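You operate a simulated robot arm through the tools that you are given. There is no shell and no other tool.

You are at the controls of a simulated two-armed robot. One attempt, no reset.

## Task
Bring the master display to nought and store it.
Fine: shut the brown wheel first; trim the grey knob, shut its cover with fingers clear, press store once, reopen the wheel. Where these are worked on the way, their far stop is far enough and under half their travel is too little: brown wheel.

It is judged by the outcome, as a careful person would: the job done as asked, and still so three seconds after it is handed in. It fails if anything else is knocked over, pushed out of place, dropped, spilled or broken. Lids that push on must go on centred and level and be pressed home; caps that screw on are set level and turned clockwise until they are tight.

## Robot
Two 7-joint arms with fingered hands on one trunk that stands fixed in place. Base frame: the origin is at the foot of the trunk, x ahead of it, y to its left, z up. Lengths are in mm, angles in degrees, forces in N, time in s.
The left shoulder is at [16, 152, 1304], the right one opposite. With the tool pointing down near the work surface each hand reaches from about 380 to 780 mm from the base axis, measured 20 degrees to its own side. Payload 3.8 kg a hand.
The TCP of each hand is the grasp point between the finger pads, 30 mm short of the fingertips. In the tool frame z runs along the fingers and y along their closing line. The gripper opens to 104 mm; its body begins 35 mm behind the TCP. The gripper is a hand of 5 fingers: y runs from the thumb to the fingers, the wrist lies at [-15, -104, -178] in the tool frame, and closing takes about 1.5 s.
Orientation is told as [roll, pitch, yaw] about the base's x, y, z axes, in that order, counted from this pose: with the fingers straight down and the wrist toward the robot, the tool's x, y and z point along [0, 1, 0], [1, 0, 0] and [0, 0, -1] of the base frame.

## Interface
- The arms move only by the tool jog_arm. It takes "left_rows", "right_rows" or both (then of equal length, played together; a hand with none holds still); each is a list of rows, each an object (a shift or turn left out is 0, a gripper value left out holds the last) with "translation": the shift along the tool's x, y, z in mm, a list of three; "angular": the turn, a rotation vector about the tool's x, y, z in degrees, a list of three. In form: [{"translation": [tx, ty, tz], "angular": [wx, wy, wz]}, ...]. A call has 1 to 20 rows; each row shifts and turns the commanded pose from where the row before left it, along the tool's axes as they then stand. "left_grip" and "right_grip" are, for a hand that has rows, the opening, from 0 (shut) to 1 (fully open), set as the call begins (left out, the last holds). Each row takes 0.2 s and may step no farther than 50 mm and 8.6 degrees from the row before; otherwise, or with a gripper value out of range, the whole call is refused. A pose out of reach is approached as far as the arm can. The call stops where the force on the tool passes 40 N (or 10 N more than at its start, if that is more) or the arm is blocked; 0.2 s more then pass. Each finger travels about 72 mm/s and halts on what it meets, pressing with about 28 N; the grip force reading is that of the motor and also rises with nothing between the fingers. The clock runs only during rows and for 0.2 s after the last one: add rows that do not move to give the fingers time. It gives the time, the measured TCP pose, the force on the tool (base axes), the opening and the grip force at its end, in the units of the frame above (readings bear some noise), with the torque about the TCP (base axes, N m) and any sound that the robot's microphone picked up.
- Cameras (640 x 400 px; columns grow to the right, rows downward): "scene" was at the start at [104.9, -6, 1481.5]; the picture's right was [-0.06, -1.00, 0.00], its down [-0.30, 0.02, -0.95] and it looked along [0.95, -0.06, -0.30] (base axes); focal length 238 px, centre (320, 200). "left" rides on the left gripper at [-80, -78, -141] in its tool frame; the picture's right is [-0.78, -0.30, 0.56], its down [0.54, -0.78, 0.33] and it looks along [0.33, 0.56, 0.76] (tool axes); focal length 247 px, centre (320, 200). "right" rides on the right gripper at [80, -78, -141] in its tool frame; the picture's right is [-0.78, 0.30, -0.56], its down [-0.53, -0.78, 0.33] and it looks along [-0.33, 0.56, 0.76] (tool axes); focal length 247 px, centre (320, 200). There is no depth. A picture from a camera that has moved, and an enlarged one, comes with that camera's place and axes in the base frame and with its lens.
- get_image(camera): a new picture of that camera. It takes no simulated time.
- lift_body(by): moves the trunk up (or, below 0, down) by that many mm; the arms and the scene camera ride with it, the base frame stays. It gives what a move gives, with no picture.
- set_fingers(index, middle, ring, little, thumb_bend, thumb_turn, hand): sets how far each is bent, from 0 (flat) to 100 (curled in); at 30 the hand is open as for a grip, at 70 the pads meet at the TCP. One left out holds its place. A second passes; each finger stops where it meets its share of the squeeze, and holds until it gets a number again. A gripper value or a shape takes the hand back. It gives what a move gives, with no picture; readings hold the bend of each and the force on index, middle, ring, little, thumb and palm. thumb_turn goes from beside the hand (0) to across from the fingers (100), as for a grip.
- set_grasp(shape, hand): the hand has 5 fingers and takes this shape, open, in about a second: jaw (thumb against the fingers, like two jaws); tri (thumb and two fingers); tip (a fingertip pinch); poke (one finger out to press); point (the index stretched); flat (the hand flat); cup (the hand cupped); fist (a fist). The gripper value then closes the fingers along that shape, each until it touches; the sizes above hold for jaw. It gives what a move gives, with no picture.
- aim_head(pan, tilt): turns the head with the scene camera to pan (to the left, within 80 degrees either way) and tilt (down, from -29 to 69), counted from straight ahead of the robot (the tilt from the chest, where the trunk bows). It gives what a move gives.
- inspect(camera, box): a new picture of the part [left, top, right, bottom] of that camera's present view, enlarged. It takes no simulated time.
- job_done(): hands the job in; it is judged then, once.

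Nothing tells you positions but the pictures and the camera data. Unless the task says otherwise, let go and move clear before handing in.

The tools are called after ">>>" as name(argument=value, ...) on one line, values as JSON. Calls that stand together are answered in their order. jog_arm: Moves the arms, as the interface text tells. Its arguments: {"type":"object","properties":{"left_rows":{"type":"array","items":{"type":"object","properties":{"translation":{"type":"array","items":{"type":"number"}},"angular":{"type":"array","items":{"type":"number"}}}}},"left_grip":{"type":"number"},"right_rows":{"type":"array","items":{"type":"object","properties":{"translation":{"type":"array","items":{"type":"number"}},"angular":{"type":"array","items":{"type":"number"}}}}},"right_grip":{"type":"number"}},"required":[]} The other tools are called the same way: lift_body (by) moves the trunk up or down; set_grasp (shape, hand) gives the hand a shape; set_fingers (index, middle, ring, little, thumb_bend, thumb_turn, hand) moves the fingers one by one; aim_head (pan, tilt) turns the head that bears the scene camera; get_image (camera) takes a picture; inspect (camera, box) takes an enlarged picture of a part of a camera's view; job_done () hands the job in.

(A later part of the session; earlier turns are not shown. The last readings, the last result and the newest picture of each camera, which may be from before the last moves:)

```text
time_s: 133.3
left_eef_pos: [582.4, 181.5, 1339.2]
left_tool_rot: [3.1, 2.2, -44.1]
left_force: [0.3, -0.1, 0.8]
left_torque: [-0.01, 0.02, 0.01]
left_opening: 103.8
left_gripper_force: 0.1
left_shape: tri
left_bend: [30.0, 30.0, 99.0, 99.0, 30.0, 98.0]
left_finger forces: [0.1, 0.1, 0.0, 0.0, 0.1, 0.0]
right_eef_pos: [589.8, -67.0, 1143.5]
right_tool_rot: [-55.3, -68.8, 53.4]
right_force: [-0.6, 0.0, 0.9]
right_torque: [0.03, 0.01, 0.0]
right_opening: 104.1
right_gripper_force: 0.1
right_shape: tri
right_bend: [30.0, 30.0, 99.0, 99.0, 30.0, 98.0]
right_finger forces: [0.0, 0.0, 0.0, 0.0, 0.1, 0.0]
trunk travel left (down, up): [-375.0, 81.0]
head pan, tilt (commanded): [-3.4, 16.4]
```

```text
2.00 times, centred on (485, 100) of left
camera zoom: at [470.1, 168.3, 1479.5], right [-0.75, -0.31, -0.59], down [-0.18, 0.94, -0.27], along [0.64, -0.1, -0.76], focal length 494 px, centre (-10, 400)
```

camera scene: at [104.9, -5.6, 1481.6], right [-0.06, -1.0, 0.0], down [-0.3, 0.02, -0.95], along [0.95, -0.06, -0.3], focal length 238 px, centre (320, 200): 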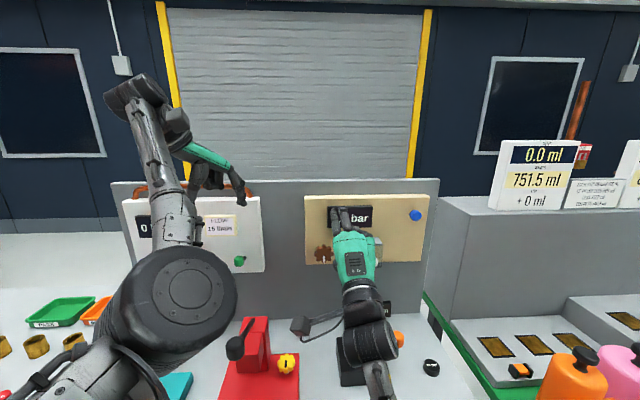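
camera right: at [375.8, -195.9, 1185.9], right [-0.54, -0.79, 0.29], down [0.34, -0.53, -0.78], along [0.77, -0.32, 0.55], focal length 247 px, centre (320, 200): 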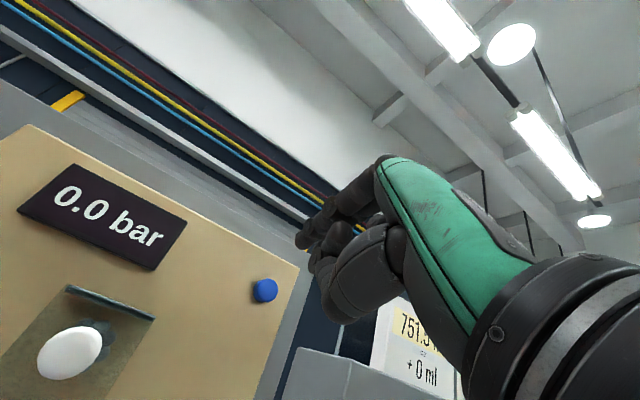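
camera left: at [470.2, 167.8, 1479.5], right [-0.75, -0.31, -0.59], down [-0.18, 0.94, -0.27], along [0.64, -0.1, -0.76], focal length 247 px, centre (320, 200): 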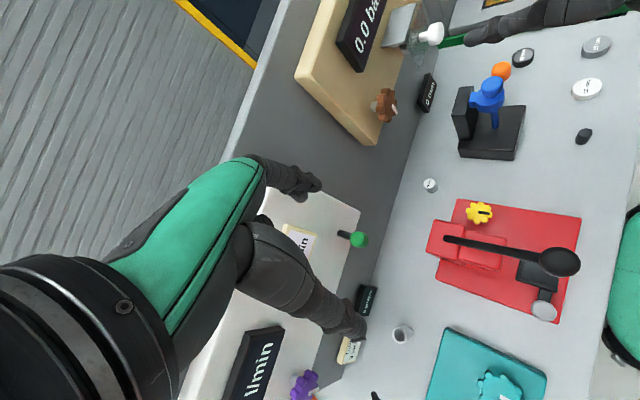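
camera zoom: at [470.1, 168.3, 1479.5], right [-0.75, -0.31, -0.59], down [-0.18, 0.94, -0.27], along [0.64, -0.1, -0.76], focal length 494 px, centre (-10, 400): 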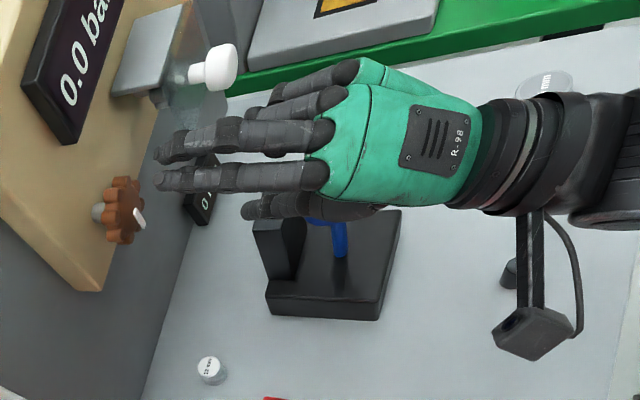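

The reach runs out again at this height with small roll. I'll roll further counter-clockwise to about -40°, where it has more freedom, and see if it reaches the wheel line.

>>> jog_arm(right_rows=[{"angular": [0, -1.6, -7.8]}, {"angular": [0, -1.6, -7.8]}, {"angular": [0, -1.6, -7.8]}, {}, {}])

>>> inspect(camera="left", box=[330, 0, 640, 200])

```text
time_s: 134.5
left_eef_pos: [582.9, 180.7, 1340.3]
left_tool_rot: [3.1, 2.3, -44.2]
left_force: [-0.8, 0.1, 0.1]
left_torque: [0.01, -0.04, -0.04]
left_opening: 103.6
left_gripper_force: 0.0
left_shape: tri
left_bend: [30.0, 30.0, 99.0, 99.0, 30.0, 98.0]
left_finger forces: [0.0, 0.0, 0.0, 0.1, 0.1, 0.0]
right_eef_pos: [590.6, -51.7, 1162.2]
right_tool_rot: [-74.6, -51.4, 71.1]
right_force: [-0.1, -0.2, -1.0]
right_torque: [0.01, 0.0, 0.01]
right_opening: 104.0
right_gripper_force: 0.1
right_shape: tri
right_bend: [30.0, 30.0, 99.0, 99.0, 30.0, 98.0]
right_finger forces: [0.1, 0.0, 0.0, 0.1, 0.1, 0.0]
trunk travel left (down, up): [-375.0, 81.0]
head pan, tilt (commanded): [-3.4, 16.4]
```

```text
2.00 times, centred on (485, 100) of left
camera zoom: at [470.2, 168.0, 1479.5], right [-0.75, -0.31, -0.59], down [-0.18, 0.94, -0.27], along [0.64, -0.1, -0.76], focal length 494 px, centre (-10, 400)
```

zoom: 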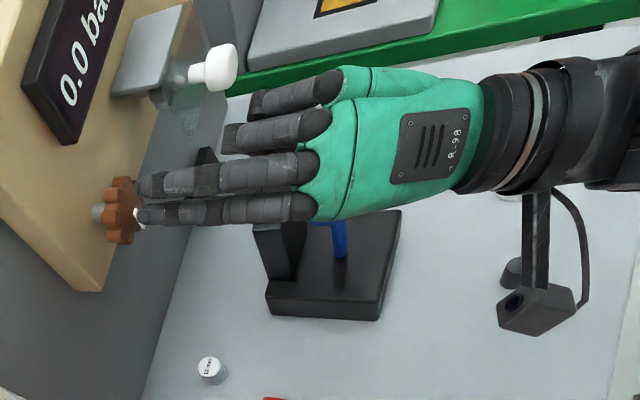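

Now it reaches the wheel line exactly at about -37° roll. I'll line up on the wheel centre and advance with the hand open.

>>> jog_arm(right_rows=[{"translation": [8.3, 9.1, 0]}, {"translation": [0, 0, 20]}, {"translation": [0, 0, 20]}, {"translation": [0, 0, 15]}, {}, {}], right_grip=0.95)

>>> inspect(camera="scene", box=[290, 200, 390, 280])

>>> inspect(camera="left", box=[340, 30, 540, 170])

>>> inspect(camera="right", box=[200, 130, 420, 360])

```text
time_s: 135.9
left_eef_pos: [582.5, 180.0, 1339.4]
left_tool_rot: [3.1, 2.3, -44.1]
left_force: [0.1, 0.3, -1.1]
left_torque: [-0.01, -0.02, -0.01]
left_opening: 104.1
left_gripper_force: 0.1
left_shape: tri
left_bend: [30.0, 30.0, 99.0, 99.0, 30.0, 98.0]
left_finger forces: [0.1, 0.1, 0.1, 0.1, 0.0, 0.0]
right_eef_pos: [644.4, -48.3, 1155.5]
right_tool_rot: [-74.5, -51.4, 71.1]
right_force: [-0.5, 0.0, 0.4]
right_torque: [-0.03, -0.02, 0.01]
right_opening: 98.8
right_gripper_force: 0.1
right_shape: tri
right_bend: [31.0, 31.0, 99.0, 99.0, 30.0, 98.0]
right_finger forces: [0.1, 0.0, 0.1, 0.1, 0.0, 0.1]
trunk travel left (down, up): [-375.0, 81.0]
head pan, tilt (commanded): [-3.4, 16.4]
```

```text
5.00 times, centred on (340, 240) of scene
camera zoom: at [105.0, -6.1, 1481.6], right [-0.06, -1.0, 0.0], down [-0.3, 0.02, -0.95], along [0.95, -0.06, -0.3], focal length 1190 px, centre (220, 0)
```

zoom: 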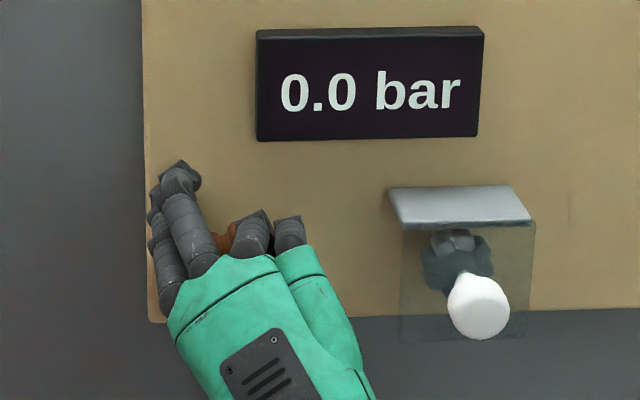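

```text
2.86 times, centred on (440, 100) of left
camera zoom: at [470.3, 167.6, 1479.5], right [-0.75, -0.31, -0.59], down [-0.18, 0.94, -0.27], along [0.64, -0.1, -0.76], focal length 706 px, centre (-23, 486)
```

zoom: 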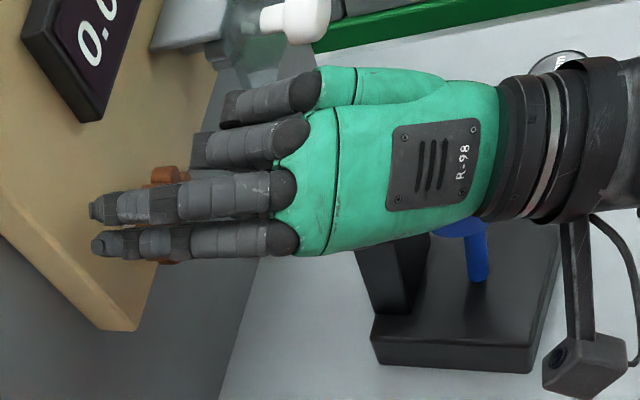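

```text
1.74 times, centred on (310, 245) of right
camera zoom: at [491.8, -13.2, 1068.8], right [-0.48, -0.38, 0.79], down [0.17, -0.92, -0.34], along [0.86, -0.03, 0.51], focal length 430 px, centre (337, 122)
```

zoom: 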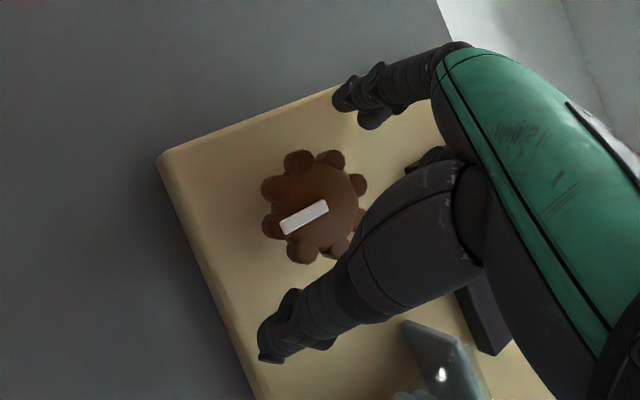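

The wheel lies neatly between fingers and thumb. I'll go 8 mm deeper and close on the rim.

>>> jog_arm(right_rows=[{"translation": [0, 0, 8]}, {}])

>>> jog_arm(right_rows=[{}, {}, {}, {}, {}, {}, {}, {}], right_grip=0.3)

>>> inspect(camera="left", box=[340, 30, 540, 170])

>>> inspect(camera="right", box=[200, 130, 420, 360])

```text
time_s: 136.5
left_eef_pos: [581.9, 179.9, 1338.8]
left_tool_rot: [3.1, 2.3, -44.1]
left_force: [0.5, 0.4, -0.2]
left_torque: [-0.03, 0.01, 0.01]
left_opening: 103.8
left_gripper_force: 0.2
left_shape: tri
left_bend: [30.0, 30.0, 99.0, 99.0, 30.0, 98.0]
left_finger forces: [0.1, 0.0, 0.0, 0.0, 0.1, 0.0]
right_eef_pos: [653.6, -49.0, 1153.1]
right_tool_rot: [-74.6, -51.4, 71.0]
right_force: [0.2, -1.1, 0.6]
right_torque: [-0.01, -0.03, 0.0]
right_opening: 99.2
right_gripper_force: 0.1
right_shape: tri
right_bend: [31.0, 31.0, 99.0, 99.0, 30.0, 98.0]
right_finger forces: [0.0, 0.0, 0.0, 0.0, 0.0, 0.1]
trunk travel left (down, up): [-375.0, 81.0]
head pan, tilt (commanded): [-3.4, 16.4]
```

```text
time_s: 138.3
left_eef_pos: [582.3, 180.5, 1340.0]
left_tool_rot: [3.1, 2.2, -44.0]
left_force: [0.2, 0.3, -0.1]
left_torque: [-0.02, -0.04, 0.0]
left_opening: 103.8
left_gripper_force: 0.0
left_shape: tri
left_bend: [30.0, 30.0, 99.0, 99.0, 30.0, 98.0]
left_finger forces: [0.0, 0.0, 0.0, 0.0, 0.2, 0.1]
right_eef_pos: [652.9, -47.2, 1153.7]
right_tool_rot: [-74.5, -51.5, 70.9]
right_force: [1.1, -0.4, -0.6]
right_torque: [0.02, -0.16, 0.1]
right_opening: 42.8
right_gripper_force: 28.1
right_shape: tri
right_bend: [74.0, 49.0, 100.0, 100.0, 72.0, 100.0]
right_finger forces: [12.7, 12.3, 0.0, 0.0, 25.6, 0.1]
trunk travel left (down, up): [-375.0, 81.0]
head pan, tilt (commanded): [-3.4, 16.4]
```

```text
2.86 times, centred on (440, 100) of left
camera zoom: at [470.5, 167.5, 1479.5], right [-0.75, -0.31, -0.59], down [-0.18, 0.94, -0.27], along [0.64, -0.1, -0.76], focal length 706 px, centre (-23, 486)
```

zoom: 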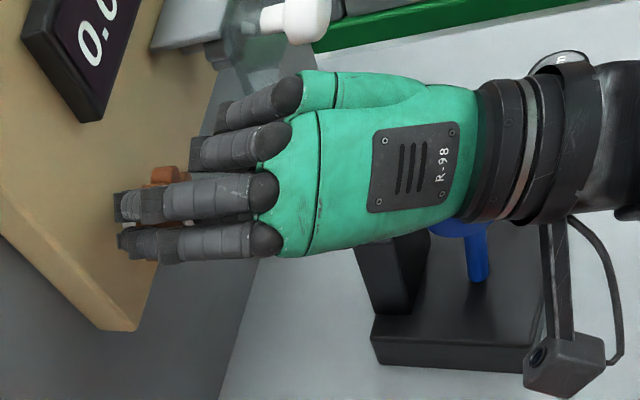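

```text
1.74 times, centred on (310, 245) of right
camera zoom: at [499.8, -13.8, 1067.5], right [-0.48, -0.38, 0.79], down [0.17, -0.92, -0.34], along [0.86, -0.03, 0.51], focal length 430 px, centre (337, 122)
```

zoom: 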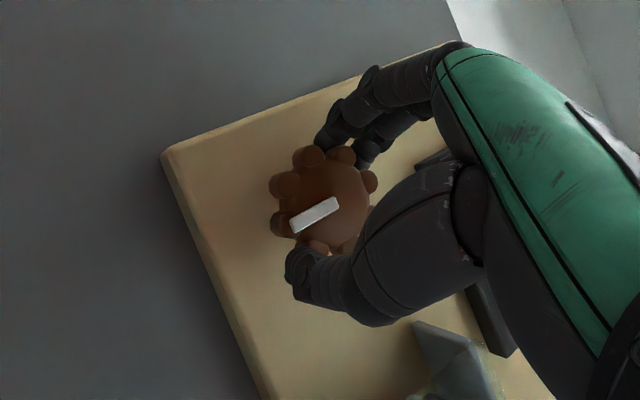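

Firm grip on the wheel. I'll turn counter-clockwise and watch the torque and the display.

>>> jog_arm(right_rows=[{"angular": [0.03, -1.0, -4.9]}, {"angular": [0.03, -1.0, -4.9]}, {"angular": [0.03, -1.0, -4.9]}, {"angular": [0.03, -1.0, -4.9]}, {}])

>>> inspect(camera="scene", box=[290, 190, 430, 400])

>>> inspect(camera="right", box=[200, 130, 420, 360])

>>> inspect(camera="left", box=[340, 30, 640, 200])

```text
time_s: 139.5
left_eef_pos: [582.8, 182.2, 1339.3]
left_tool_rot: [3.2, 2.3, -44.1]
left_force: [0.3, -0.7, 0.1]
left_torque: [0.01, 0.03, 0.0]
left_opening: 103.7
left_gripper_force: 0.1
left_shape: tri
left_bend: [30.0, 30.0, 99.0, 99.0, 30.0, 98.0]
left_finger forces: [0.0, 0.0, 0.0, 0.0, 0.0, 0.0]
right_eef_pos: [653.9, -47.1, 1153.7]
right_tool_rot: [-82.1, -32.1, 76.1]
right_force: [-0.2, 3.2, -0.6]
right_torque: [0.04, -0.14, 0.2]
right_opening: 42.3
right_gripper_force: 27.8
right_shape: tri
right_bend: [74.0, 49.0, 100.0, 100.0, 72.0, 100.0]
right_finger forces: [14.8, 12.2, 0.0, 0.1, 25.4, 0.1]
trunk travel left (down, up): [-375.0, 81.0]
head pan, tilt (commanded): [-3.4, 16.4]
```

```text
1.90 times, centred on (360, 295) of scene
camera zoom: at [105.1, -5.1, 1481.6], right [-0.06, -1.0, 0.0], down [-0.3, 0.02, -0.95], along [0.95, -0.06, -0.3], focal length 454 px, centre (244, 19)
```

zoom: 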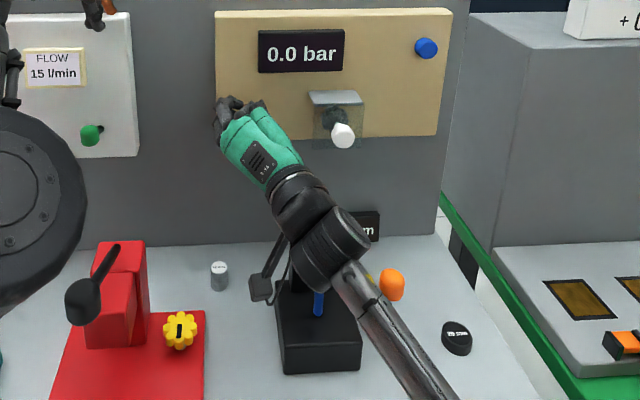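

```text
1.74 times, centred on (310, 245) of right
camera zoom: at [499.7, -44.9, 1060.4], right [-0.48, -0.09, 0.87], down [0.17, -0.98, 0.0], along [0.86, 0.15, 0.49], focal length 430 px, centre (337, 122)
```

zoom: 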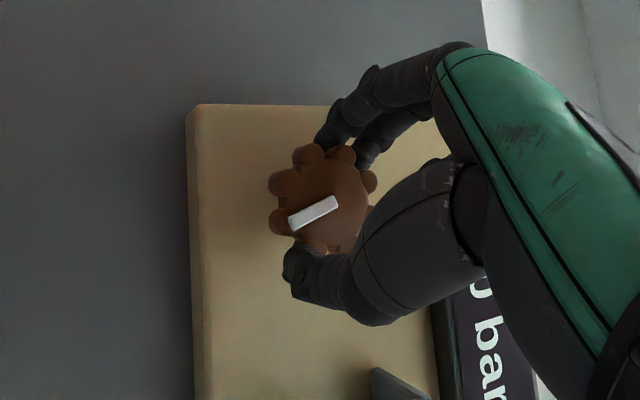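

```text
2.13 times, centred on (490, 115) of left
camera zoom: at [470.3, 168.6, 1479.4], right [-0.75, -0.31, -0.59], down [-0.18, 0.94, -0.27], along [0.64, -0.1, -0.76], focal length 527 px, centre (-43, 381)
```

zoom: 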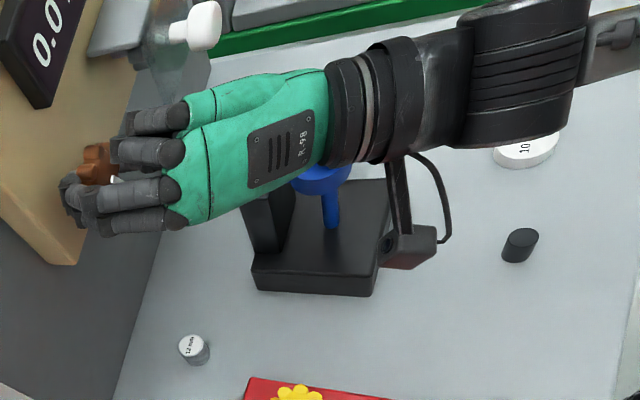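

The wheel follows at low torque and the display holds at 0.0. I'll continue 20° more while watching the wrist camera near the press.

>>> jog_arm(right_rows=[{"angular": [0.03, -1.0, -4.9]}, {"angular": [0.03, -1.0, -4.9]}, {"angular": [0.03, -1.0, -4.9]}, {"angular": [0.03, -1.0, -4.9]}, {}])

>>> inspect(camera="scene", box=[290, 190, 430, 400])

>>> inspect(camera="right", box=[200, 130, 420, 360])

>>> inspect(camera="left", box=[340, 30, 640, 200])

```text
time_s: 140.7
left_eef_pos: [583.7, 181.5, 1339.0]
left_tool_rot: [3.0, 2.2, -44.1]
left_force: [-0.6, 0.3, -0.4]
left_torque: [0.02, 0.01, -0.03]
left_opening: 103.9
left_gripper_force: 0.0
left_shape: tri
left_bend: [30.0, 30.0, 99.0, 99.0, 30.0, 98.0]
left_finger forces: [0.0, 0.1, 0.1, 0.0, 0.0, 0.1]
right_eef_pos: [655.0, -46.0, 1153.5]
right_tool_rot: [-86.7, -12.6, 78.1]
right_force: [0.8, 5.4, -3.6]
right_torque: [0.05, 0.01, 0.3]
right_opening: 42.7
right_gripper_force: 28.2
right_shape: tri
right_bend: [74.0, 49.0, 100.0, 100.0, 73.0, 100.0]
right_finger forces: [16.1, 12.3, 0.0, 0.0, 24.8, 0.0]
trunk travel left (down, up): [-375.0, 81.0]
head pan, tilt (commanded): [-3.4, 16.4]
```

```text
1.90 times, centred on (360, 295) of scene
camera zoom: at [105.5, -4.6, 1481.5], right [-0.06, -1.0, 0.0], down [-0.3, 0.02, -0.95], along [0.95, -0.06, -0.3], focal length 454 px, centre (244, 19)
```

zoom: 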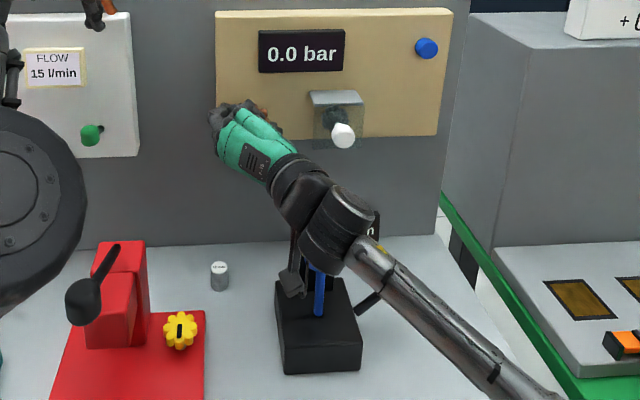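

```text
1.74 times, centred on (310, 245) of right
camera zoom: at [499.6, -76.7, 1064.9], right [-0.48, 0.22, 0.85], down [0.17, -0.93, 0.33], along [0.86, 0.31, 0.41], focal length 430 px, centre (337, 122)
```

zoom: 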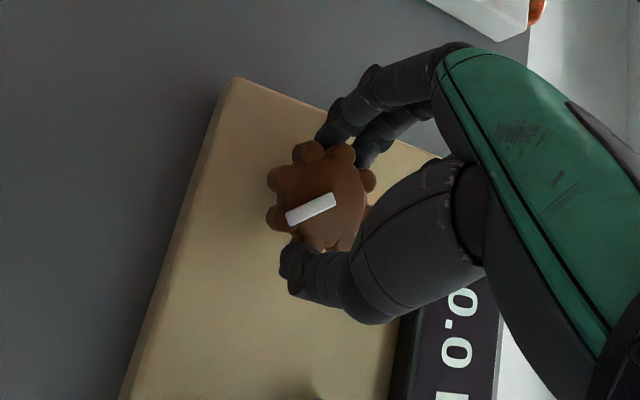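

```text
2.13 times, centred on (490, 115) of left
camera zoom: at [470.7, 169.1, 1479.1], right [-0.75, -0.31, -0.59], down [-0.18, 0.94, -0.27], along [0.64, -0.1, -0.76], focal length 527 px, centre (-43, 381)
```

zoom: 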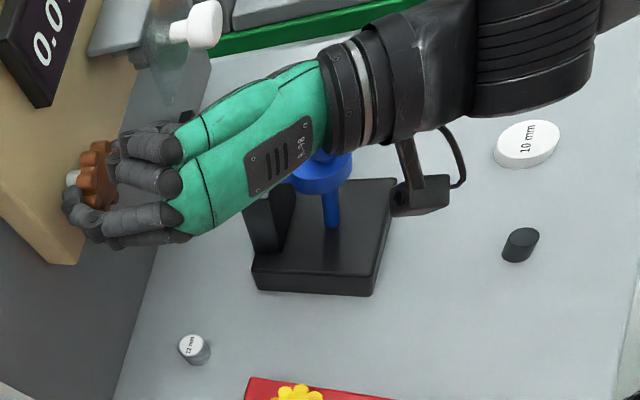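

The wheel has turned 40° and the wrist camera is close to the press, so I'll release here, back off, roll back and take a second stroke.

>>> jog_arm(right_rows=[{}, {}, {}, {}, {}, {"translation": [0, 0, -22]}, {"translation": [0, 0, -25]}, {}], right_grip=0.95)

>>> inspect(camera="scene", box=[290, 200, 390, 280])

>>> inspect(camera="right", box=[200, 130, 420, 360])

```text
time_s: 142.5
left_eef_pos: [582.8, 180.5, 1339.7]
left_tool_rot: [3.1, 2.3, -44.0]
left_force: [-0.2, -1.1, 0.7]
left_torque: [0.0, 0.01, 0.03]
left_opening: 103.8
left_gripper_force: 0.0
left_shape: tri
left_bend: [30.0, 30.0, 99.0, 99.0, 30.0, 98.0]
left_finger forces: [0.1, 0.0, 0.0, 0.1, 0.1, 0.0]
right_eef_pos: [608.0, -40.3, 1155.8]
right_tool_rot: [-86.8, -12.8, 78.1]
right_force: [-0.3, -0.7, -0.8]
right_torque: [0.0, 0.01, 0.0]
right_opening: 98.5
right_gripper_force: 0.2
right_shape: tri
right_bend: [32.0, 31.0, 99.0, 99.0, 31.0, 98.0]
right_finger forces: [0.1, 0.0, 0.0, 0.0, 0.0, 0.1]
trunk travel left (down, up): [-375.0, 81.0]
head pan, tilt (commanded): [-3.4, 16.4]
```

```text
5.00 times, centred on (340, 240) of scene
camera zoom: at [105.6, -5.9, 1481.5], right [-0.06, -1.0, 0.0], down [-0.3, 0.02, -0.95], along [0.95, -0.06, -0.3], focal length 1190 px, centre (220, 0)
```

zoom: 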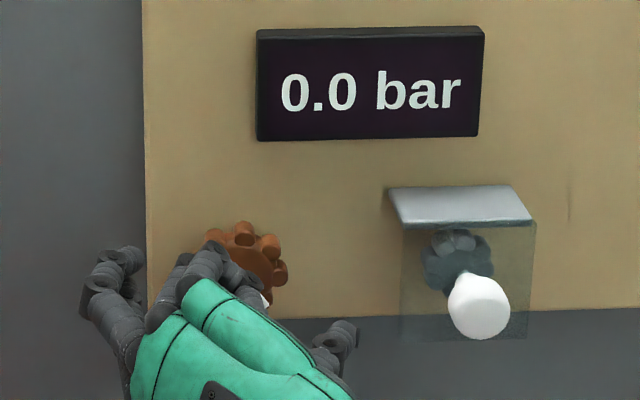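

```text
1.74 times, centred on (310, 245) of right
camera zoom: at [454.4, -68.9, 1068.1], right [-0.48, 0.21, 0.85], down [0.17, -0.93, 0.33], along [0.86, 0.31, 0.41], focal length 430 px, centre (337, 122)
```

zoom: 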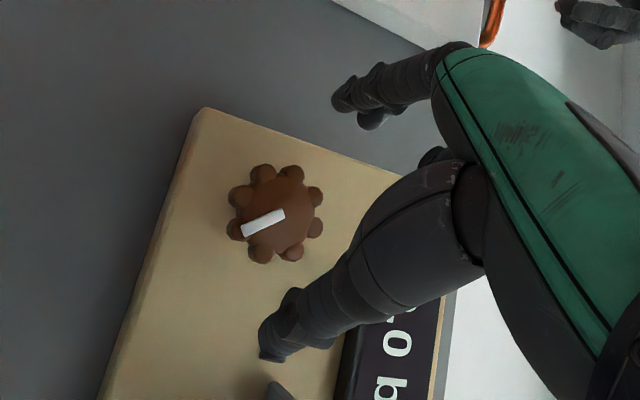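

The pointer has moved to about half past four. I'll roll back, go in again and close for the second stroke.

>>> jog_arm(right_rows=[{"angular": [-0.03, 1.0, 4.9]}, {"angular": [-0.03, 1.0, 4.9]}, {"angular": [-0.03, 1.0, 4.9]}, {"angular": [-0.03, 1.0, 4.9]}, {"angular": [-0.03, 1.0, 4.9]}, {"angular": [-0.03, 1.0, 4.9]}, {"angular": [-0.03, 1.0, 4.9]}, {"angular": [-0.03, 1.0, 4.9]}, {}])

>>> jog_arm(right_rows=[{"translation": [-5.5, 2.5, 0]}, {"translation": [0, 0, 20]}, {"translation": [0, 0, 18]}, {}])

>>> inspect(camera="right", box=[200, 130, 420, 360])

>>> inspect(camera="left", box=[340, 30, 540, 170])

```text
time_s: 144.5
left_eef_pos: [581.8, 180.9, 1340.4]
left_tool_rot: [3.0, 2.3, -44.0]
left_force: [0.0, -0.7, -0.9]
left_torque: [-0.02, 0.01, 0.0]
left_opening: 103.7
left_gripper_force: 0.0
left_shape: tri
left_bend: [30.0, 30.0, 99.0, 99.0, 30.0, 98.0]
left_finger forces: [0.0, 0.1, 0.0, 0.0, 0.0, 0.0]
right_eef_pos: [608.5, -39.1, 1156.1]
right_tool_rot: [-74.4, -51.5, 71.0]
right_force: [0.3, -0.5, -0.6]
right_torque: [0.01, 0.02, -0.04]
right_opening: 98.3
right_gripper_force: 0.0
right_shape: tri
right_bend: [32.0, 31.0, 99.0, 99.0, 31.0, 98.0]
right_finger forces: [0.0, 0.0, 0.0, 0.1, 0.0, 0.0]
trunk travel left (down, up): [-375.0, 81.0]
head pan, tilt (commanded): [-3.4, 16.4]
```

```text
time_s: 145.5
left_eef_pos: [582.1, 181.1, 1340.1]
left_tool_rot: [3.1, 2.2, -44.2]
left_force: [0.9, 0.8, 1.0]
left_torque: [0.0, -0.03, 0.01]
left_opening: 103.8
left_gripper_force: 0.1
left_shape: tri
left_bend: [30.0, 30.0, 99.0, 99.0, 30.0, 98.0]
left_finger forces: [0.0, 0.0, 0.0, 0.0, 0.1, 0.0]
right_eef_pos: [644.9, -46.7, 1155.0]
right_tool_rot: [-74.6, -51.5, 71.1]
right_force: [0.3, -0.7, 0.0]
right_torque: [0.0, 0.02, 0.0]
right_opening: 98.6
right_gripper_force: 0.1
right_shape: tri
right_bend: [32.0, 31.0, 99.0, 99.0, 31.0, 98.0]
right_finger forces: [0.0, 0.0, 0.0, 0.1, 0.0, 0.1]
trunk travel left (down, up): [-375.0, 81.0]
head pan, tilt (commanded): [-3.4, 16.4]
```

```text
1.74 times, centred on (310, 245) of right
camera zoom: at [490.9, -12.8, 1068.6], right [-0.48, -0.38, 0.79], down [0.17, -0.92, -0.34], along [0.86, -0.03, 0.51], focal length 430 px, centre (337, 122)
```

zoom: 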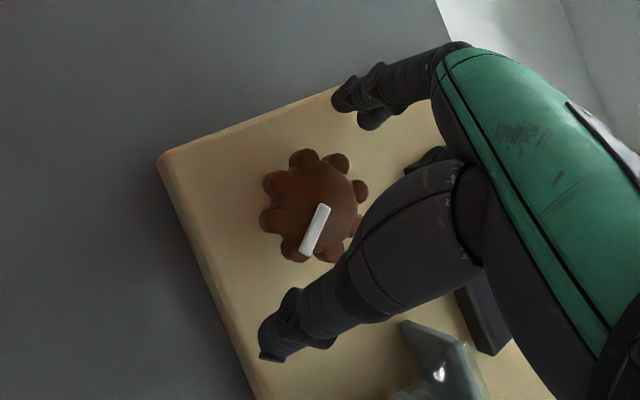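

```text
2.86 times, centred on (440, 100) of left
camera zoom: at [469.7, 167.8, 1479.7], right [-0.75, -0.31, -0.59], down [-0.18, 0.94, -0.27], along [0.64, -0.1, -0.76], focal length 706 px, centre (-23, 486)
```

zoom: 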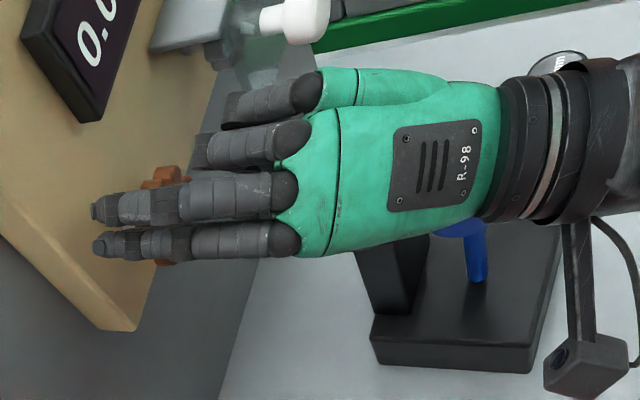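

>>> jog_arm(right_rows=[{"translation": [-1, 0, 8.5]}, {}])

>>> jog_arm(right_rows=[{}, {}, {}, {}, {}, {}, {}, {}], right_grip=0.3)

>>> jog_arm(right_rows=[{"angular": [0.03, -1.0, -4.9]}, {"angular": [0.03, -1.0, -4.9]}, {"angular": [0.03, -1.0, -4.9]}, {"angular": [0.03, -1.0, -4.9]}, {"angular": [0.03, -1.0, -4.9]}, {"angular": [0.03, -1.0, -4.9]}, {"angular": [0.03, -1.0, -4.9]}, {"angular": [0.03, -1.0, -4.9]}, {}])

>>> inspect(camera="right", box=[200, 130, 420, 360])

>>> inspect(camera="scene", box=[290, 190, 430, 400])

```text
time_s: 146.1
left_eef_pos: [581.7, 181.5, 1339.0]
left_tool_rot: [3.1, 2.2, -44.0]
left_force: [0.6, -0.3, 0.4]
left_torque: [-0.01, -0.01, 0.01]
left_opening: 103.9
left_gripper_force: 0.1
left_shape: tri
left_bend: [30.0, 30.0, 99.0, 99.0, 30.0, 98.0]
left_finger forces: [0.0, 0.0, 0.0, 0.0, 0.0, 0.1]
right_eef_pos: [653.8, -49.9, 1155.1]
right_tool_rot: [-74.5, -51.5, 71.0]
right_force: [0.8, -0.1, 1.3]
right_torque: [0.0, 0.01, -0.01]
right_opening: 98.7
right_gripper_force: 0.0
right_shape: tri
right_bend: [32.0, 31.0, 99.0, 99.0, 31.0, 98.0]
right_finger forces: [0.1, 0.1, 0.0, 0.0, 0.0, 0.0]
trunk travel left (down, up): [-375.0, 81.0]
head pan, tilt (commanded): [-3.4, 16.4]
```

```text
time_s: 147.9
left_eef_pos: [582.1, 180.6, 1339.7]
left_tool_rot: [3.1, 2.3, -44.1]
left_force: [0.3, -0.1, 1.0]
left_torque: [-0.01, 0.01, -0.02]
left_opening: 103.9
left_gripper_force: 0.1
left_shape: tri
left_bend: [30.0, 30.0, 99.0, 99.0, 30.0, 98.0]
left_finger forces: [0.0, 0.0, 0.0, 0.0, 0.0, 0.0]
right_eef_pos: [653.0, -48.0, 1154.2]
right_tool_rot: [-74.6, -51.5, 71.0]
right_force: [1.8, -1.5, 0.0]
right_torque: [-0.04, -0.16, 0.12]
right_opening: 42.4
right_gripper_force: 27.9
right_shape: tri
right_bend: [74.0, 49.0, 100.0, 100.0, 72.0, 100.0]
right_finger forces: [12.6, 12.6, 0.0, 0.0, 24.8, 0.0]
trunk travel left (down, up): [-375.0, 81.0]
head pan, tilt (commanded): [-3.4, 16.4]
```

```text
time_s: 149.9
left_eef_pos: [582.8, 181.7, 1337.3]
left_tool_rot: [3.1, 2.1, -44.1]
left_force: [0.1, -1.1, -0.4]
left_torque: [0.0, -0.03, -0.02]
left_opening: 103.6
left_gripper_force: 0.1
left_shape: tri
left_bend: [30.0, 30.0, 99.0, 99.0, 30.0, 98.0]
left_finger forces: [0.0, 0.0, 0.0, 0.1, 0.1, 0.0]
right_eef_pos: [653.4, -46.5, 1154.0]
right_tool_rot: [-86.8, -12.6, 78.2]
right_force: [-0.4, 3.4, -0.8]
right_torque: [0.05, 0.0, 0.26]
right_opening: 42.4
right_gripper_force: 27.8
right_shape: tri
right_bend: [74.0, 49.0, 100.0, 100.0, 72.0, 100.0]
right_finger forces: [15.8, 13.2, 0.0, 0.0, 24.4, 0.1]
trunk travel left (down, up): [-375.0, 81.0]
head pan, tilt (commanded): [-3.4, 16.4]
```

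```text
1.74 times, centred on (310, 245) of right
camera zoom: at [499.4, -77.1, 1065.7], right [-0.48, 0.22, 0.85], down [0.17, -0.93, 0.33], along [0.86, 0.31, 0.41], focal length 430 px, centre (337, 122)
```

zoom: 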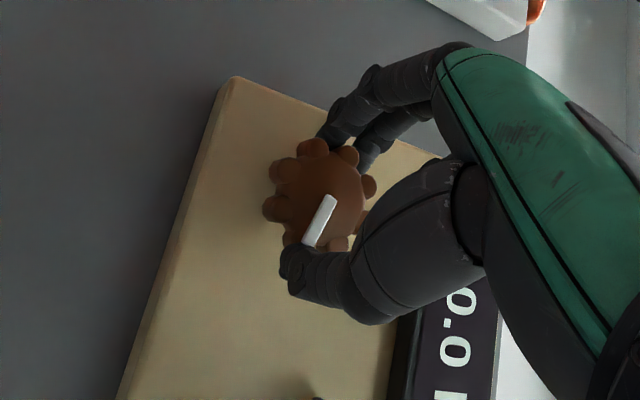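

```text
1.90 times, centred on (360, 295) of scene
camera zoom: at [105.4, -4.6, 1481.5], right [-0.06, -1.0, 0.0], down [-0.3, 0.02, -0.95], along [0.95, -0.06, -0.3], focal length 454 px, centre (244, 19)
```

zoom: 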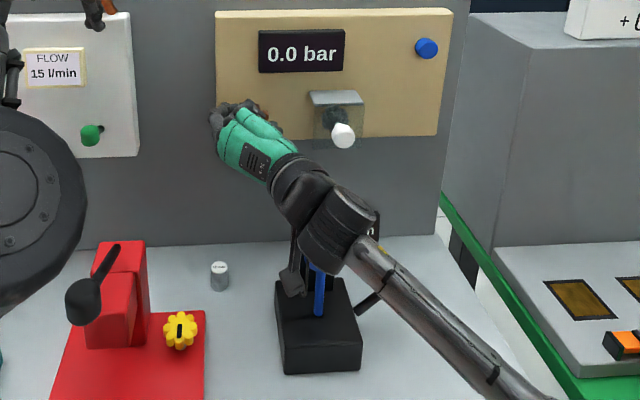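

About 80° done and all clear. I'll release and take a short third stroke to reach the open stop.

>>> jog_arm(right_rows=[{}, {}, {}, {}, {}, {"translation": [0, 0, -22]}, {"translation": [0, 0, -25]}, {}], right_grip=0.95)

>>> jog_arm(right_rows=[{"angular": [-0.03, 1.0, 4.9]}, {"angular": [-0.03, 1.0, 4.9]}, {"angular": [-0.03, 1.0, 4.9]}, {"angular": [-0.03, 1.0, 4.9]}, {"angular": [-0.03, 1.0, 4.9]}, {"angular": [-0.03, 1.0, 4.9]}, {"angular": [-0.03, 1.0, 4.9]}, {"angular": [-0.03, 1.0, 4.9]}, {}])

>>> inspect(camera="right", box=[200, 130, 420, 360])

>>> inspect(camera="scene", box=[290, 200, 390, 280])

```text
time_s: 151.7
left_eef_pos: [583.4, 180.5, 1338.8]
left_tool_rot: [3.1, 2.3, -44.1]
left_force: [1.2, -0.5, -0.4]
left_torque: [0.01, 0.02, -0.01]
left_opening: 103.8
left_gripper_force: 0.1
left_shape: tri
left_bend: [30.0, 30.0, 99.0, 99.0, 30.0, 98.0]
left_finger forces: [0.1, 0.0, 0.0, 0.0, 0.0, 0.0]
right_eef_pos: [607.7, -40.8, 1156.2]
right_tool_rot: [-86.8, -12.7, 78.2]
right_force: [-0.3, 0.8, 0.6]
right_torque: [0.01, -0.01, 0.0]
right_opening: 98.5
right_gripper_force: 0.1
right_shape: tri
right_bend: [32.0, 31.0, 99.0, 99.0, 31.0, 98.0]
right_finger forces: [0.1, 0.0, 0.0, 0.0, 0.0, 0.0]
trunk travel left (down, up): [-375.0, 81.0]
head pan, tilt (commanded): [-3.4, 16.4]
```

```text
time_s: 153.7
left_eef_pos: [582.7, 181.2, 1339.6]
left_tool_rot: [3.1, 2.3, -44.1]
left_force: [0.5, 0.3, -0.1]
left_torque: [-0.02, 0.0, 0.03]
left_opening: 103.7
left_gripper_force: 0.0
left_shape: tri
left_bend: [30.0, 30.0, 99.0, 99.0, 30.0, 98.0]
left_finger forces: [0.0, 0.0, 0.0, 0.0, 0.0, 0.1]
right_eef_pos: [607.0, -40.6, 1156.9]
right_tool_rot: [-74.5, -51.5, 71.0]
right_force: [-0.8, 0.4, 0.1]
right_torque: [0.0, -0.03, 0.0]
right_opening: 98.5
right_gripper_force: 0.1
right_shape: tri
right_bend: [32.0, 31.0, 99.0, 99.0, 31.0, 98.0]
right_finger forces: [0.1, 0.1, 0.0, 0.1, 0.0, 0.0]
trunk travel left (down, up): [-375.0, 81.0]
head pan, tilt (commanded): [-3.4, 16.4]
```

```text
1.74 times, centred on (310, 245) of right
camera zoom: at [453.6, -5.7, 1070.4], right [-0.48, -0.38, 0.79], down [0.17, -0.92, -0.34], along [0.86, -0.03, 0.51], focal length 430 px, centre (337, 122)
```

zoom: 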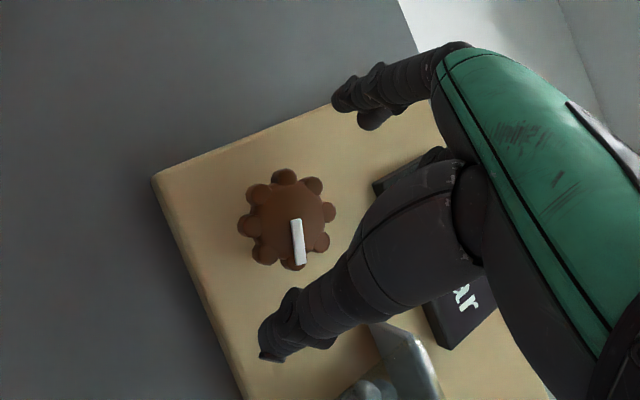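

```text
5.00 times, centred on (340, 240) of scene
camera zoom: at [105.1, -6.1, 1481.6], right [-0.06, -1.0, 0.0], down [-0.3, 0.02, -0.95], along [0.95, -0.06, -0.3], focal length 1190 px, centre (220, 0)
```

zoom: 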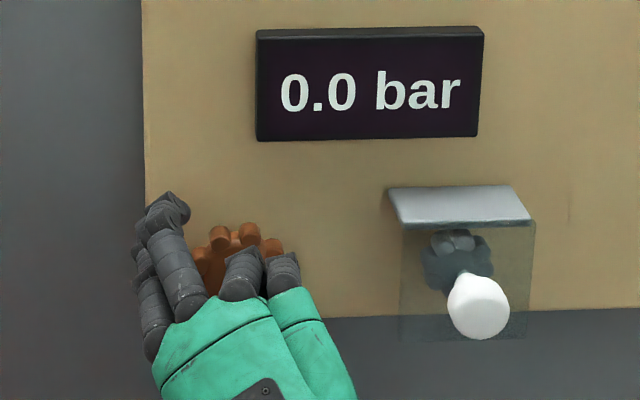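

Pointer is near 3 o'clock. I'll go in for the third stroke and turn until the stop is felt.

>>> jog_arm(right_rows=[{"translation": [-5.5, 2, 0]}, {"translation": [0, 0, 20]}, {"translation": [0, 0, 20]}, {"translation": [0, 0, 7]}, {}])

>>> jog_arm(right_rows=[{}, {}, {}, {}, {}, {}, {}, {}], right_grip=0.3)

>>> jog_arm(right_rows=[{"angular": [0.03, -0.8, -3.9]}, {"angular": [0.03, -0.8, -3.9]}, {"angular": [0.03, -0.8, -3.9]}, {}])

>>> inspect(camera="right", box=[200, 130, 420, 360])

```text
time_s: 154.9
left_eef_pos: [582.6, 179.9, 1339.6]
left_tool_rot: [3.2, 2.3, -44.1]
left_force: [0.7, -0.1, -0.2]
left_torque: [0.01, 0.01, -0.01]
left_opening: 103.8
left_gripper_force: 0.1
left_shape: tri
left_bend: [30.0, 30.0, 99.0, 99.0, 30.0, 98.0]
left_finger forces: [0.1, 0.0, 0.0, 0.0, 0.0, 0.1]
right_eef_pos: [654.3, -49.7, 1153.3]
right_tool_rot: [-74.5, -51.6, 70.9]
right_force: [-0.8, -0.5, -0.1]
right_torque: [-0.04, 0.01, 0.0]
right_opening: 98.7
right_gripper_force: 0.1
right_shape: tri
right_bend: [32.0, 31.0, 99.0, 99.0, 31.0, 98.0]
right_finger forces: [0.0, 0.1, 0.1, 0.0, 0.0, 0.0]
trunk travel left (down, up): [-375.0, 81.0]
head pan, tilt (commanded): [-3.4, 16.4]
```

```text
time_s: 156.7
left_eef_pos: [582.4, 179.9, 1339.3]
left_tool_rot: [3.0, 2.3, -44.1]
left_force: [0.1, 0.6, 0.0]
left_torque: [-0.03, 0.0, 0.0]
left_opening: 103.9
left_gripper_force: 0.1
left_shape: tri
left_bend: [30.0, 30.0, 99.0, 99.0, 30.0, 98.0]
left_finger forces: [0.1, 0.0, 0.0, 0.0, 0.1, 0.0]
right_eef_pos: [654.0, -47.8, 1152.9]
right_tool_rot: [-74.5, -51.6, 71.0]
right_force: [0.9, 0.2, 0.2]
right_torque: [-0.01, -0.18, 0.14]
right_opening: 42.9
right_gripper_force: 28.4
right_shape: tri
right_bend: [74.0, 48.0, 100.0, 100.0, 72.0, 100.0]
right_finger forces: [12.4, 13.1, 0.0, 0.0, 25.1, 0.0]
trunk travel left (down, up): [-375.0, 81.0]
head pan, tilt (commanded): [-3.4, 16.4]
```

```text
time_s: 157.7
left_eef_pos: [580.7, 180.4, 1339.1]
left_tool_rot: [3.1, 2.1, -44.1]
left_force: [0.2, -0.3, -0.4]
left_torque: [0.0, 0.02, 0.02]
left_opening: 103.7
left_gripper_force: 0.0
left_shape: tri
left_bend: [30.0, 30.0, 99.0, 99.0, 30.0, 98.0]
left_finger forces: [0.0, 0.0, 0.0, 0.0, 0.0, 0.1]
right_eef_pos: [654.2, -48.4, 1153.3]
right_tool_rot: [-79.6, -40.0, 74.7]
right_force: [0.1, 2.1, -0.1]
right_torque: [-0.01, -0.15, 0.23]
right_opening: 42.7
right_gripper_force: 27.7
right_shape: tri
right_bend: [74.0, 48.0, 100.0, 100.0, 72.0, 100.0]
right_finger forces: [13.5, 13.7, 0.1, 0.1, 25.3, 0.1]
trunk travel left (down, up): [-375.0, 81.0]
head pan, tilt (commanded): [-3.4, 16.4]
```

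```text
1.74 times, centred on (310, 245) of right
camera zoom: at [500.3, -32.7, 1061.6], right [-0.48, -0.21, 0.85], down [0.17, -0.97, -0.14], along [0.86, 0.08, 0.5], focal length 430 px, centre (337, 122)
```

zoom: 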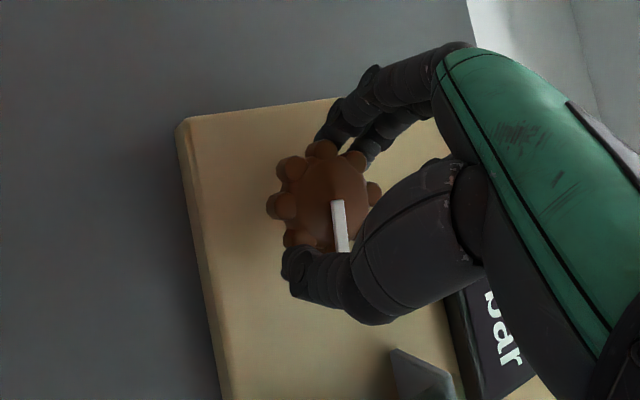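

>>> jog_arm(right_rows=[{"angular": [0.03, -0.8, -3.9]}, {"angular": [0.03, -0.8, -3.9]}, {}])

>>> inspect(camera="right", box=[200, 130, 420, 360])

>>> inspect(camera="left", box=[340, 30, 540, 170])

```text
time_s: 158.5
left_eef_pos: [583.4, 180.9, 1340.2]
left_tool_rot: [3.1, 2.3, -44.1]
left_force: [0.7, 0.8, -0.4]
left_torque: [0.01, -0.01, 0.0]
left_opening: 103.8
left_gripper_force: 0.1
left_shape: tri
left_bend: [30.0, 30.0, 99.0, 99.0, 30.0, 98.0]
left_finger forces: [0.0, 0.1, 0.0, 0.0, 0.0, 0.1]
right_eef_pos: [655.5, -47.4, 1152.9]
right_tool_rot: [-82.1, -32.2, 76.2]
right_force: [1.4, 3.6, 0.0]
right_torque: [0.08, -0.13, 0.25]
right_opening: 42.5
right_gripper_force: 27.5
right_shape: tri
right_bend: [74.0, 48.0, 100.0, 100.0, 72.0, 100.0]
right_finger forces: [14.8, 12.8, 0.1, 0.0, 25.5, 0.0]
trunk travel left (down, up): [-375.0, 81.0]
head pan, tilt (commanded): [-3.4, 16.4]
```

```text
1.74 times, centred on (310, 245) of right
camera zoom: at [500.1, -45.3, 1060.4], right [-0.48, -0.09, 0.87], down [0.17, -0.98, -0.01], along [0.86, 0.15, 0.49], focal length 430 px, centre (337, 122)
```

zoom: 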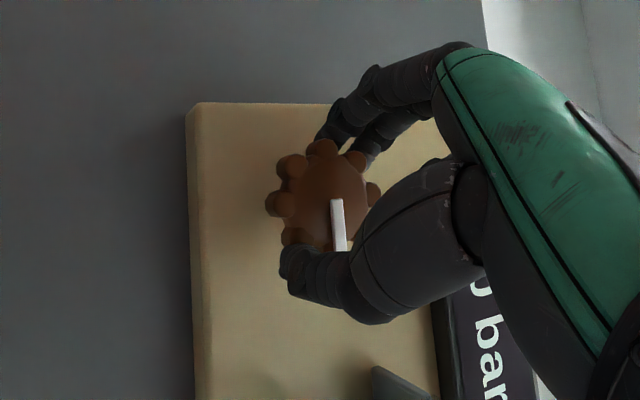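

```text
2.86 times, centred on (440, 100) of left
camera zoom: at [470.8, 168.6, 1479.2], right [-0.75, -0.31, -0.59], down [-0.18, 0.94, -0.27], along [0.64, -0.1, -0.76], focal length 706 px, centre (-23, 486)
```

zoom: 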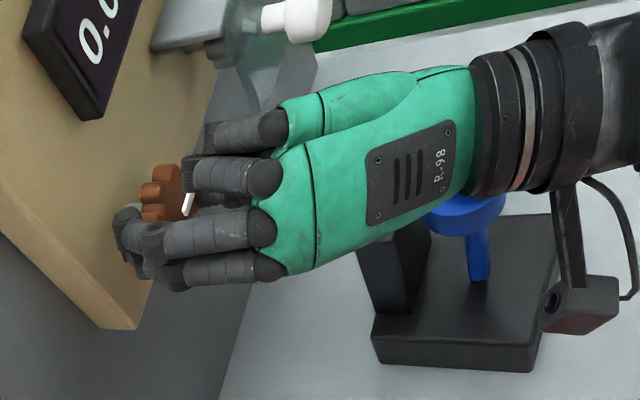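

The pointer is at about 3 o'clock with no clear stop yet. I'll turn a few more degrees to see whether there is a stop here.

>>> jog_arm(right_rows=[{"angular": [0.03, -0.8, -3.9]}, {"angular": [0.03, -0.8, -3.9]}, {"angular": [0.03, -0.8, -3.9]}, {}])

>>> inspect(camera="right", box=[200, 130, 420, 360])

```text
time_s: 159.5
left_eef_pos: [582.3, 180.5, 1340.7]
left_tool_rot: [3.1, 2.3, -44.1]
left_force: [0.3, 0.2, 0.9]
left_torque: [-0.01, -0.01, 0.01]
left_opening: 103.7
left_gripper_force: 0.1
left_shape: tri
left_bend: [30.0, 30.0, 99.0, 99.0, 30.0, 98.0]
left_finger forces: [0.0, 0.0, 0.0, 0.1, 0.0, 0.0]
right_eef_pos: [653.3, -49.1, 1155.3]
right_tool_rot: [-85.2, -20.7, 77.5]
right_force: [3.5, 1.2, 6.0]
right_torque: [0.44, -0.29, 0.12]
right_opening: 42.6
right_gripper_force: 28.0
right_shape: tri
right_bend: [74.0, 50.0, 100.0, 100.0, 73.0, 96.0]
right_finger forces: [16.0, 13.2, 0.0, 0.0, 26.9, 0.0]
trunk travel left (down, up): [-375.0, 81.0]
head pan, tilt (commanded): [-3.4, 16.4]
```

```text
1.74 times, centred on (310, 245) of right
camera zoom: at [500.1, -64.9, 1063.1], right [-0.48, 0.09, 0.87], down [0.17, -0.97, 0.2], along [0.86, 0.24, 0.45], focal length 430 px, centre (337, 122)
```

zoom: 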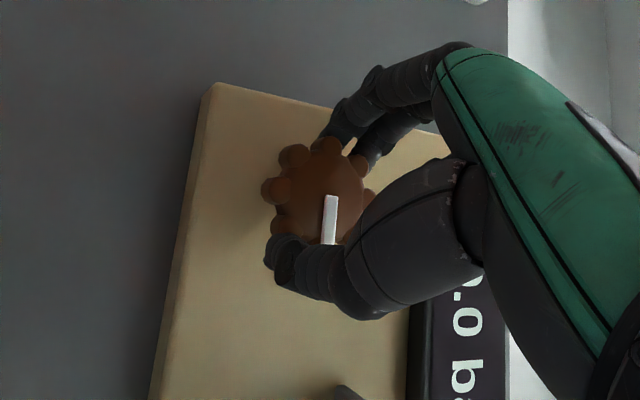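

The torque rose to 0.44 N·m and the wheel began slipping in the grip, so it is fully open at its stop. I'll release and back off.

>>> jog_arm(right_rows=[{}, {}, {}, {}, {}, {"translation": [0, 0, -22]}, {"translation": [0, 0, -30]}, {"translation": [0, 0, -35]}, {}], right_grip=0.95)

>>> inspect(camera="scene", box=[290, 180, 450, 290])

>>> inspect(camera="left", box=[330, 0, 640, 200])

```text
time_s: 161.5
left_eef_pos: [583.1, 181.7, 1339.7]
left_tool_rot: [3.1, 2.3, -44.2]
left_force: [-0.1, 0.0, -0.3]
left_torque: [0.02, -0.01, -0.02]
left_opening: 104.0
left_gripper_force: 0.0
left_shape: tri
left_bend: [30.0, 30.0, 99.0, 99.0, 30.0, 98.0]
left_finger forces: [0.0, 0.0, 0.1, 0.0, 0.2, 0.1]
right_eef_pos: [567.3, -32.2, 1160.6]
right_tool_rot: [-85.2, -20.6, 77.5]
right_force: [0.3, 0.2, -0.6]
right_torque: [-0.01, 0.02, -0.01]
right_opening: 98.6
right_gripper_force: 0.1
right_shape: tri
right_bend: [32.0, 31.0, 99.0, 99.0, 31.0, 98.0]
right_finger forces: [0.1, 0.0, 0.0, 0.0, 0.1, 0.0]
trunk travel left (down, up): [-375.0, 81.0]
head pan, tilt (commanded): [-3.4, 16.4]
```

```text
3.64 times, centred on (370, 235) of scene
camera zoom: at [105.4, -6.0, 1481.5], right [-0.06, -1.0, 0.0], down [-0.3, 0.02, -0.95], along [0.95, -0.06, -0.3], focal length 866 px, centre (138, 73)
```

zoom: 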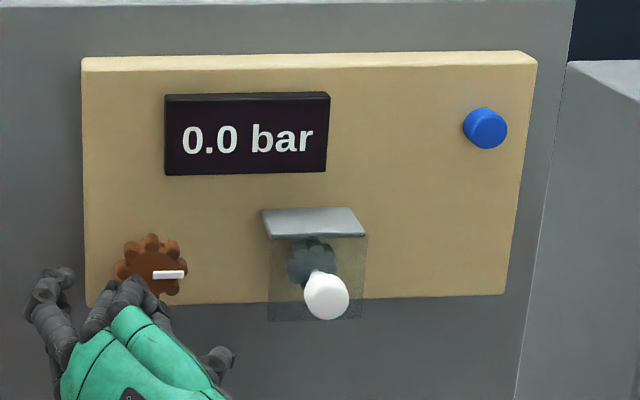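

```text
2.00 times, centred on (485, 100) of left
camera zoom: at [470.7, 167.7, 1479.4], right [-0.75, -0.31, -0.59], down [-0.18, 0.94, -0.27], along [0.64, -0.1, -0.76], focal length 494 px, centre (-10, 400)
```

zoom: 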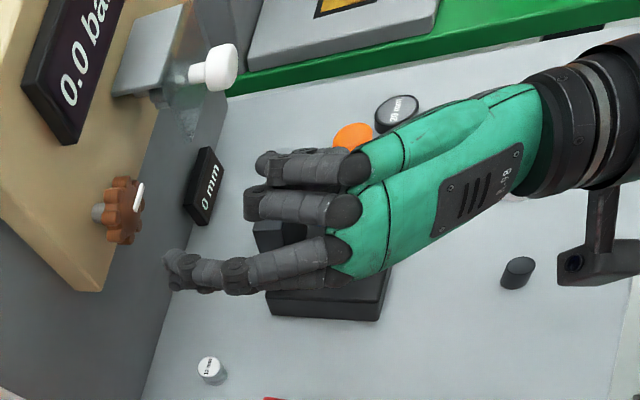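

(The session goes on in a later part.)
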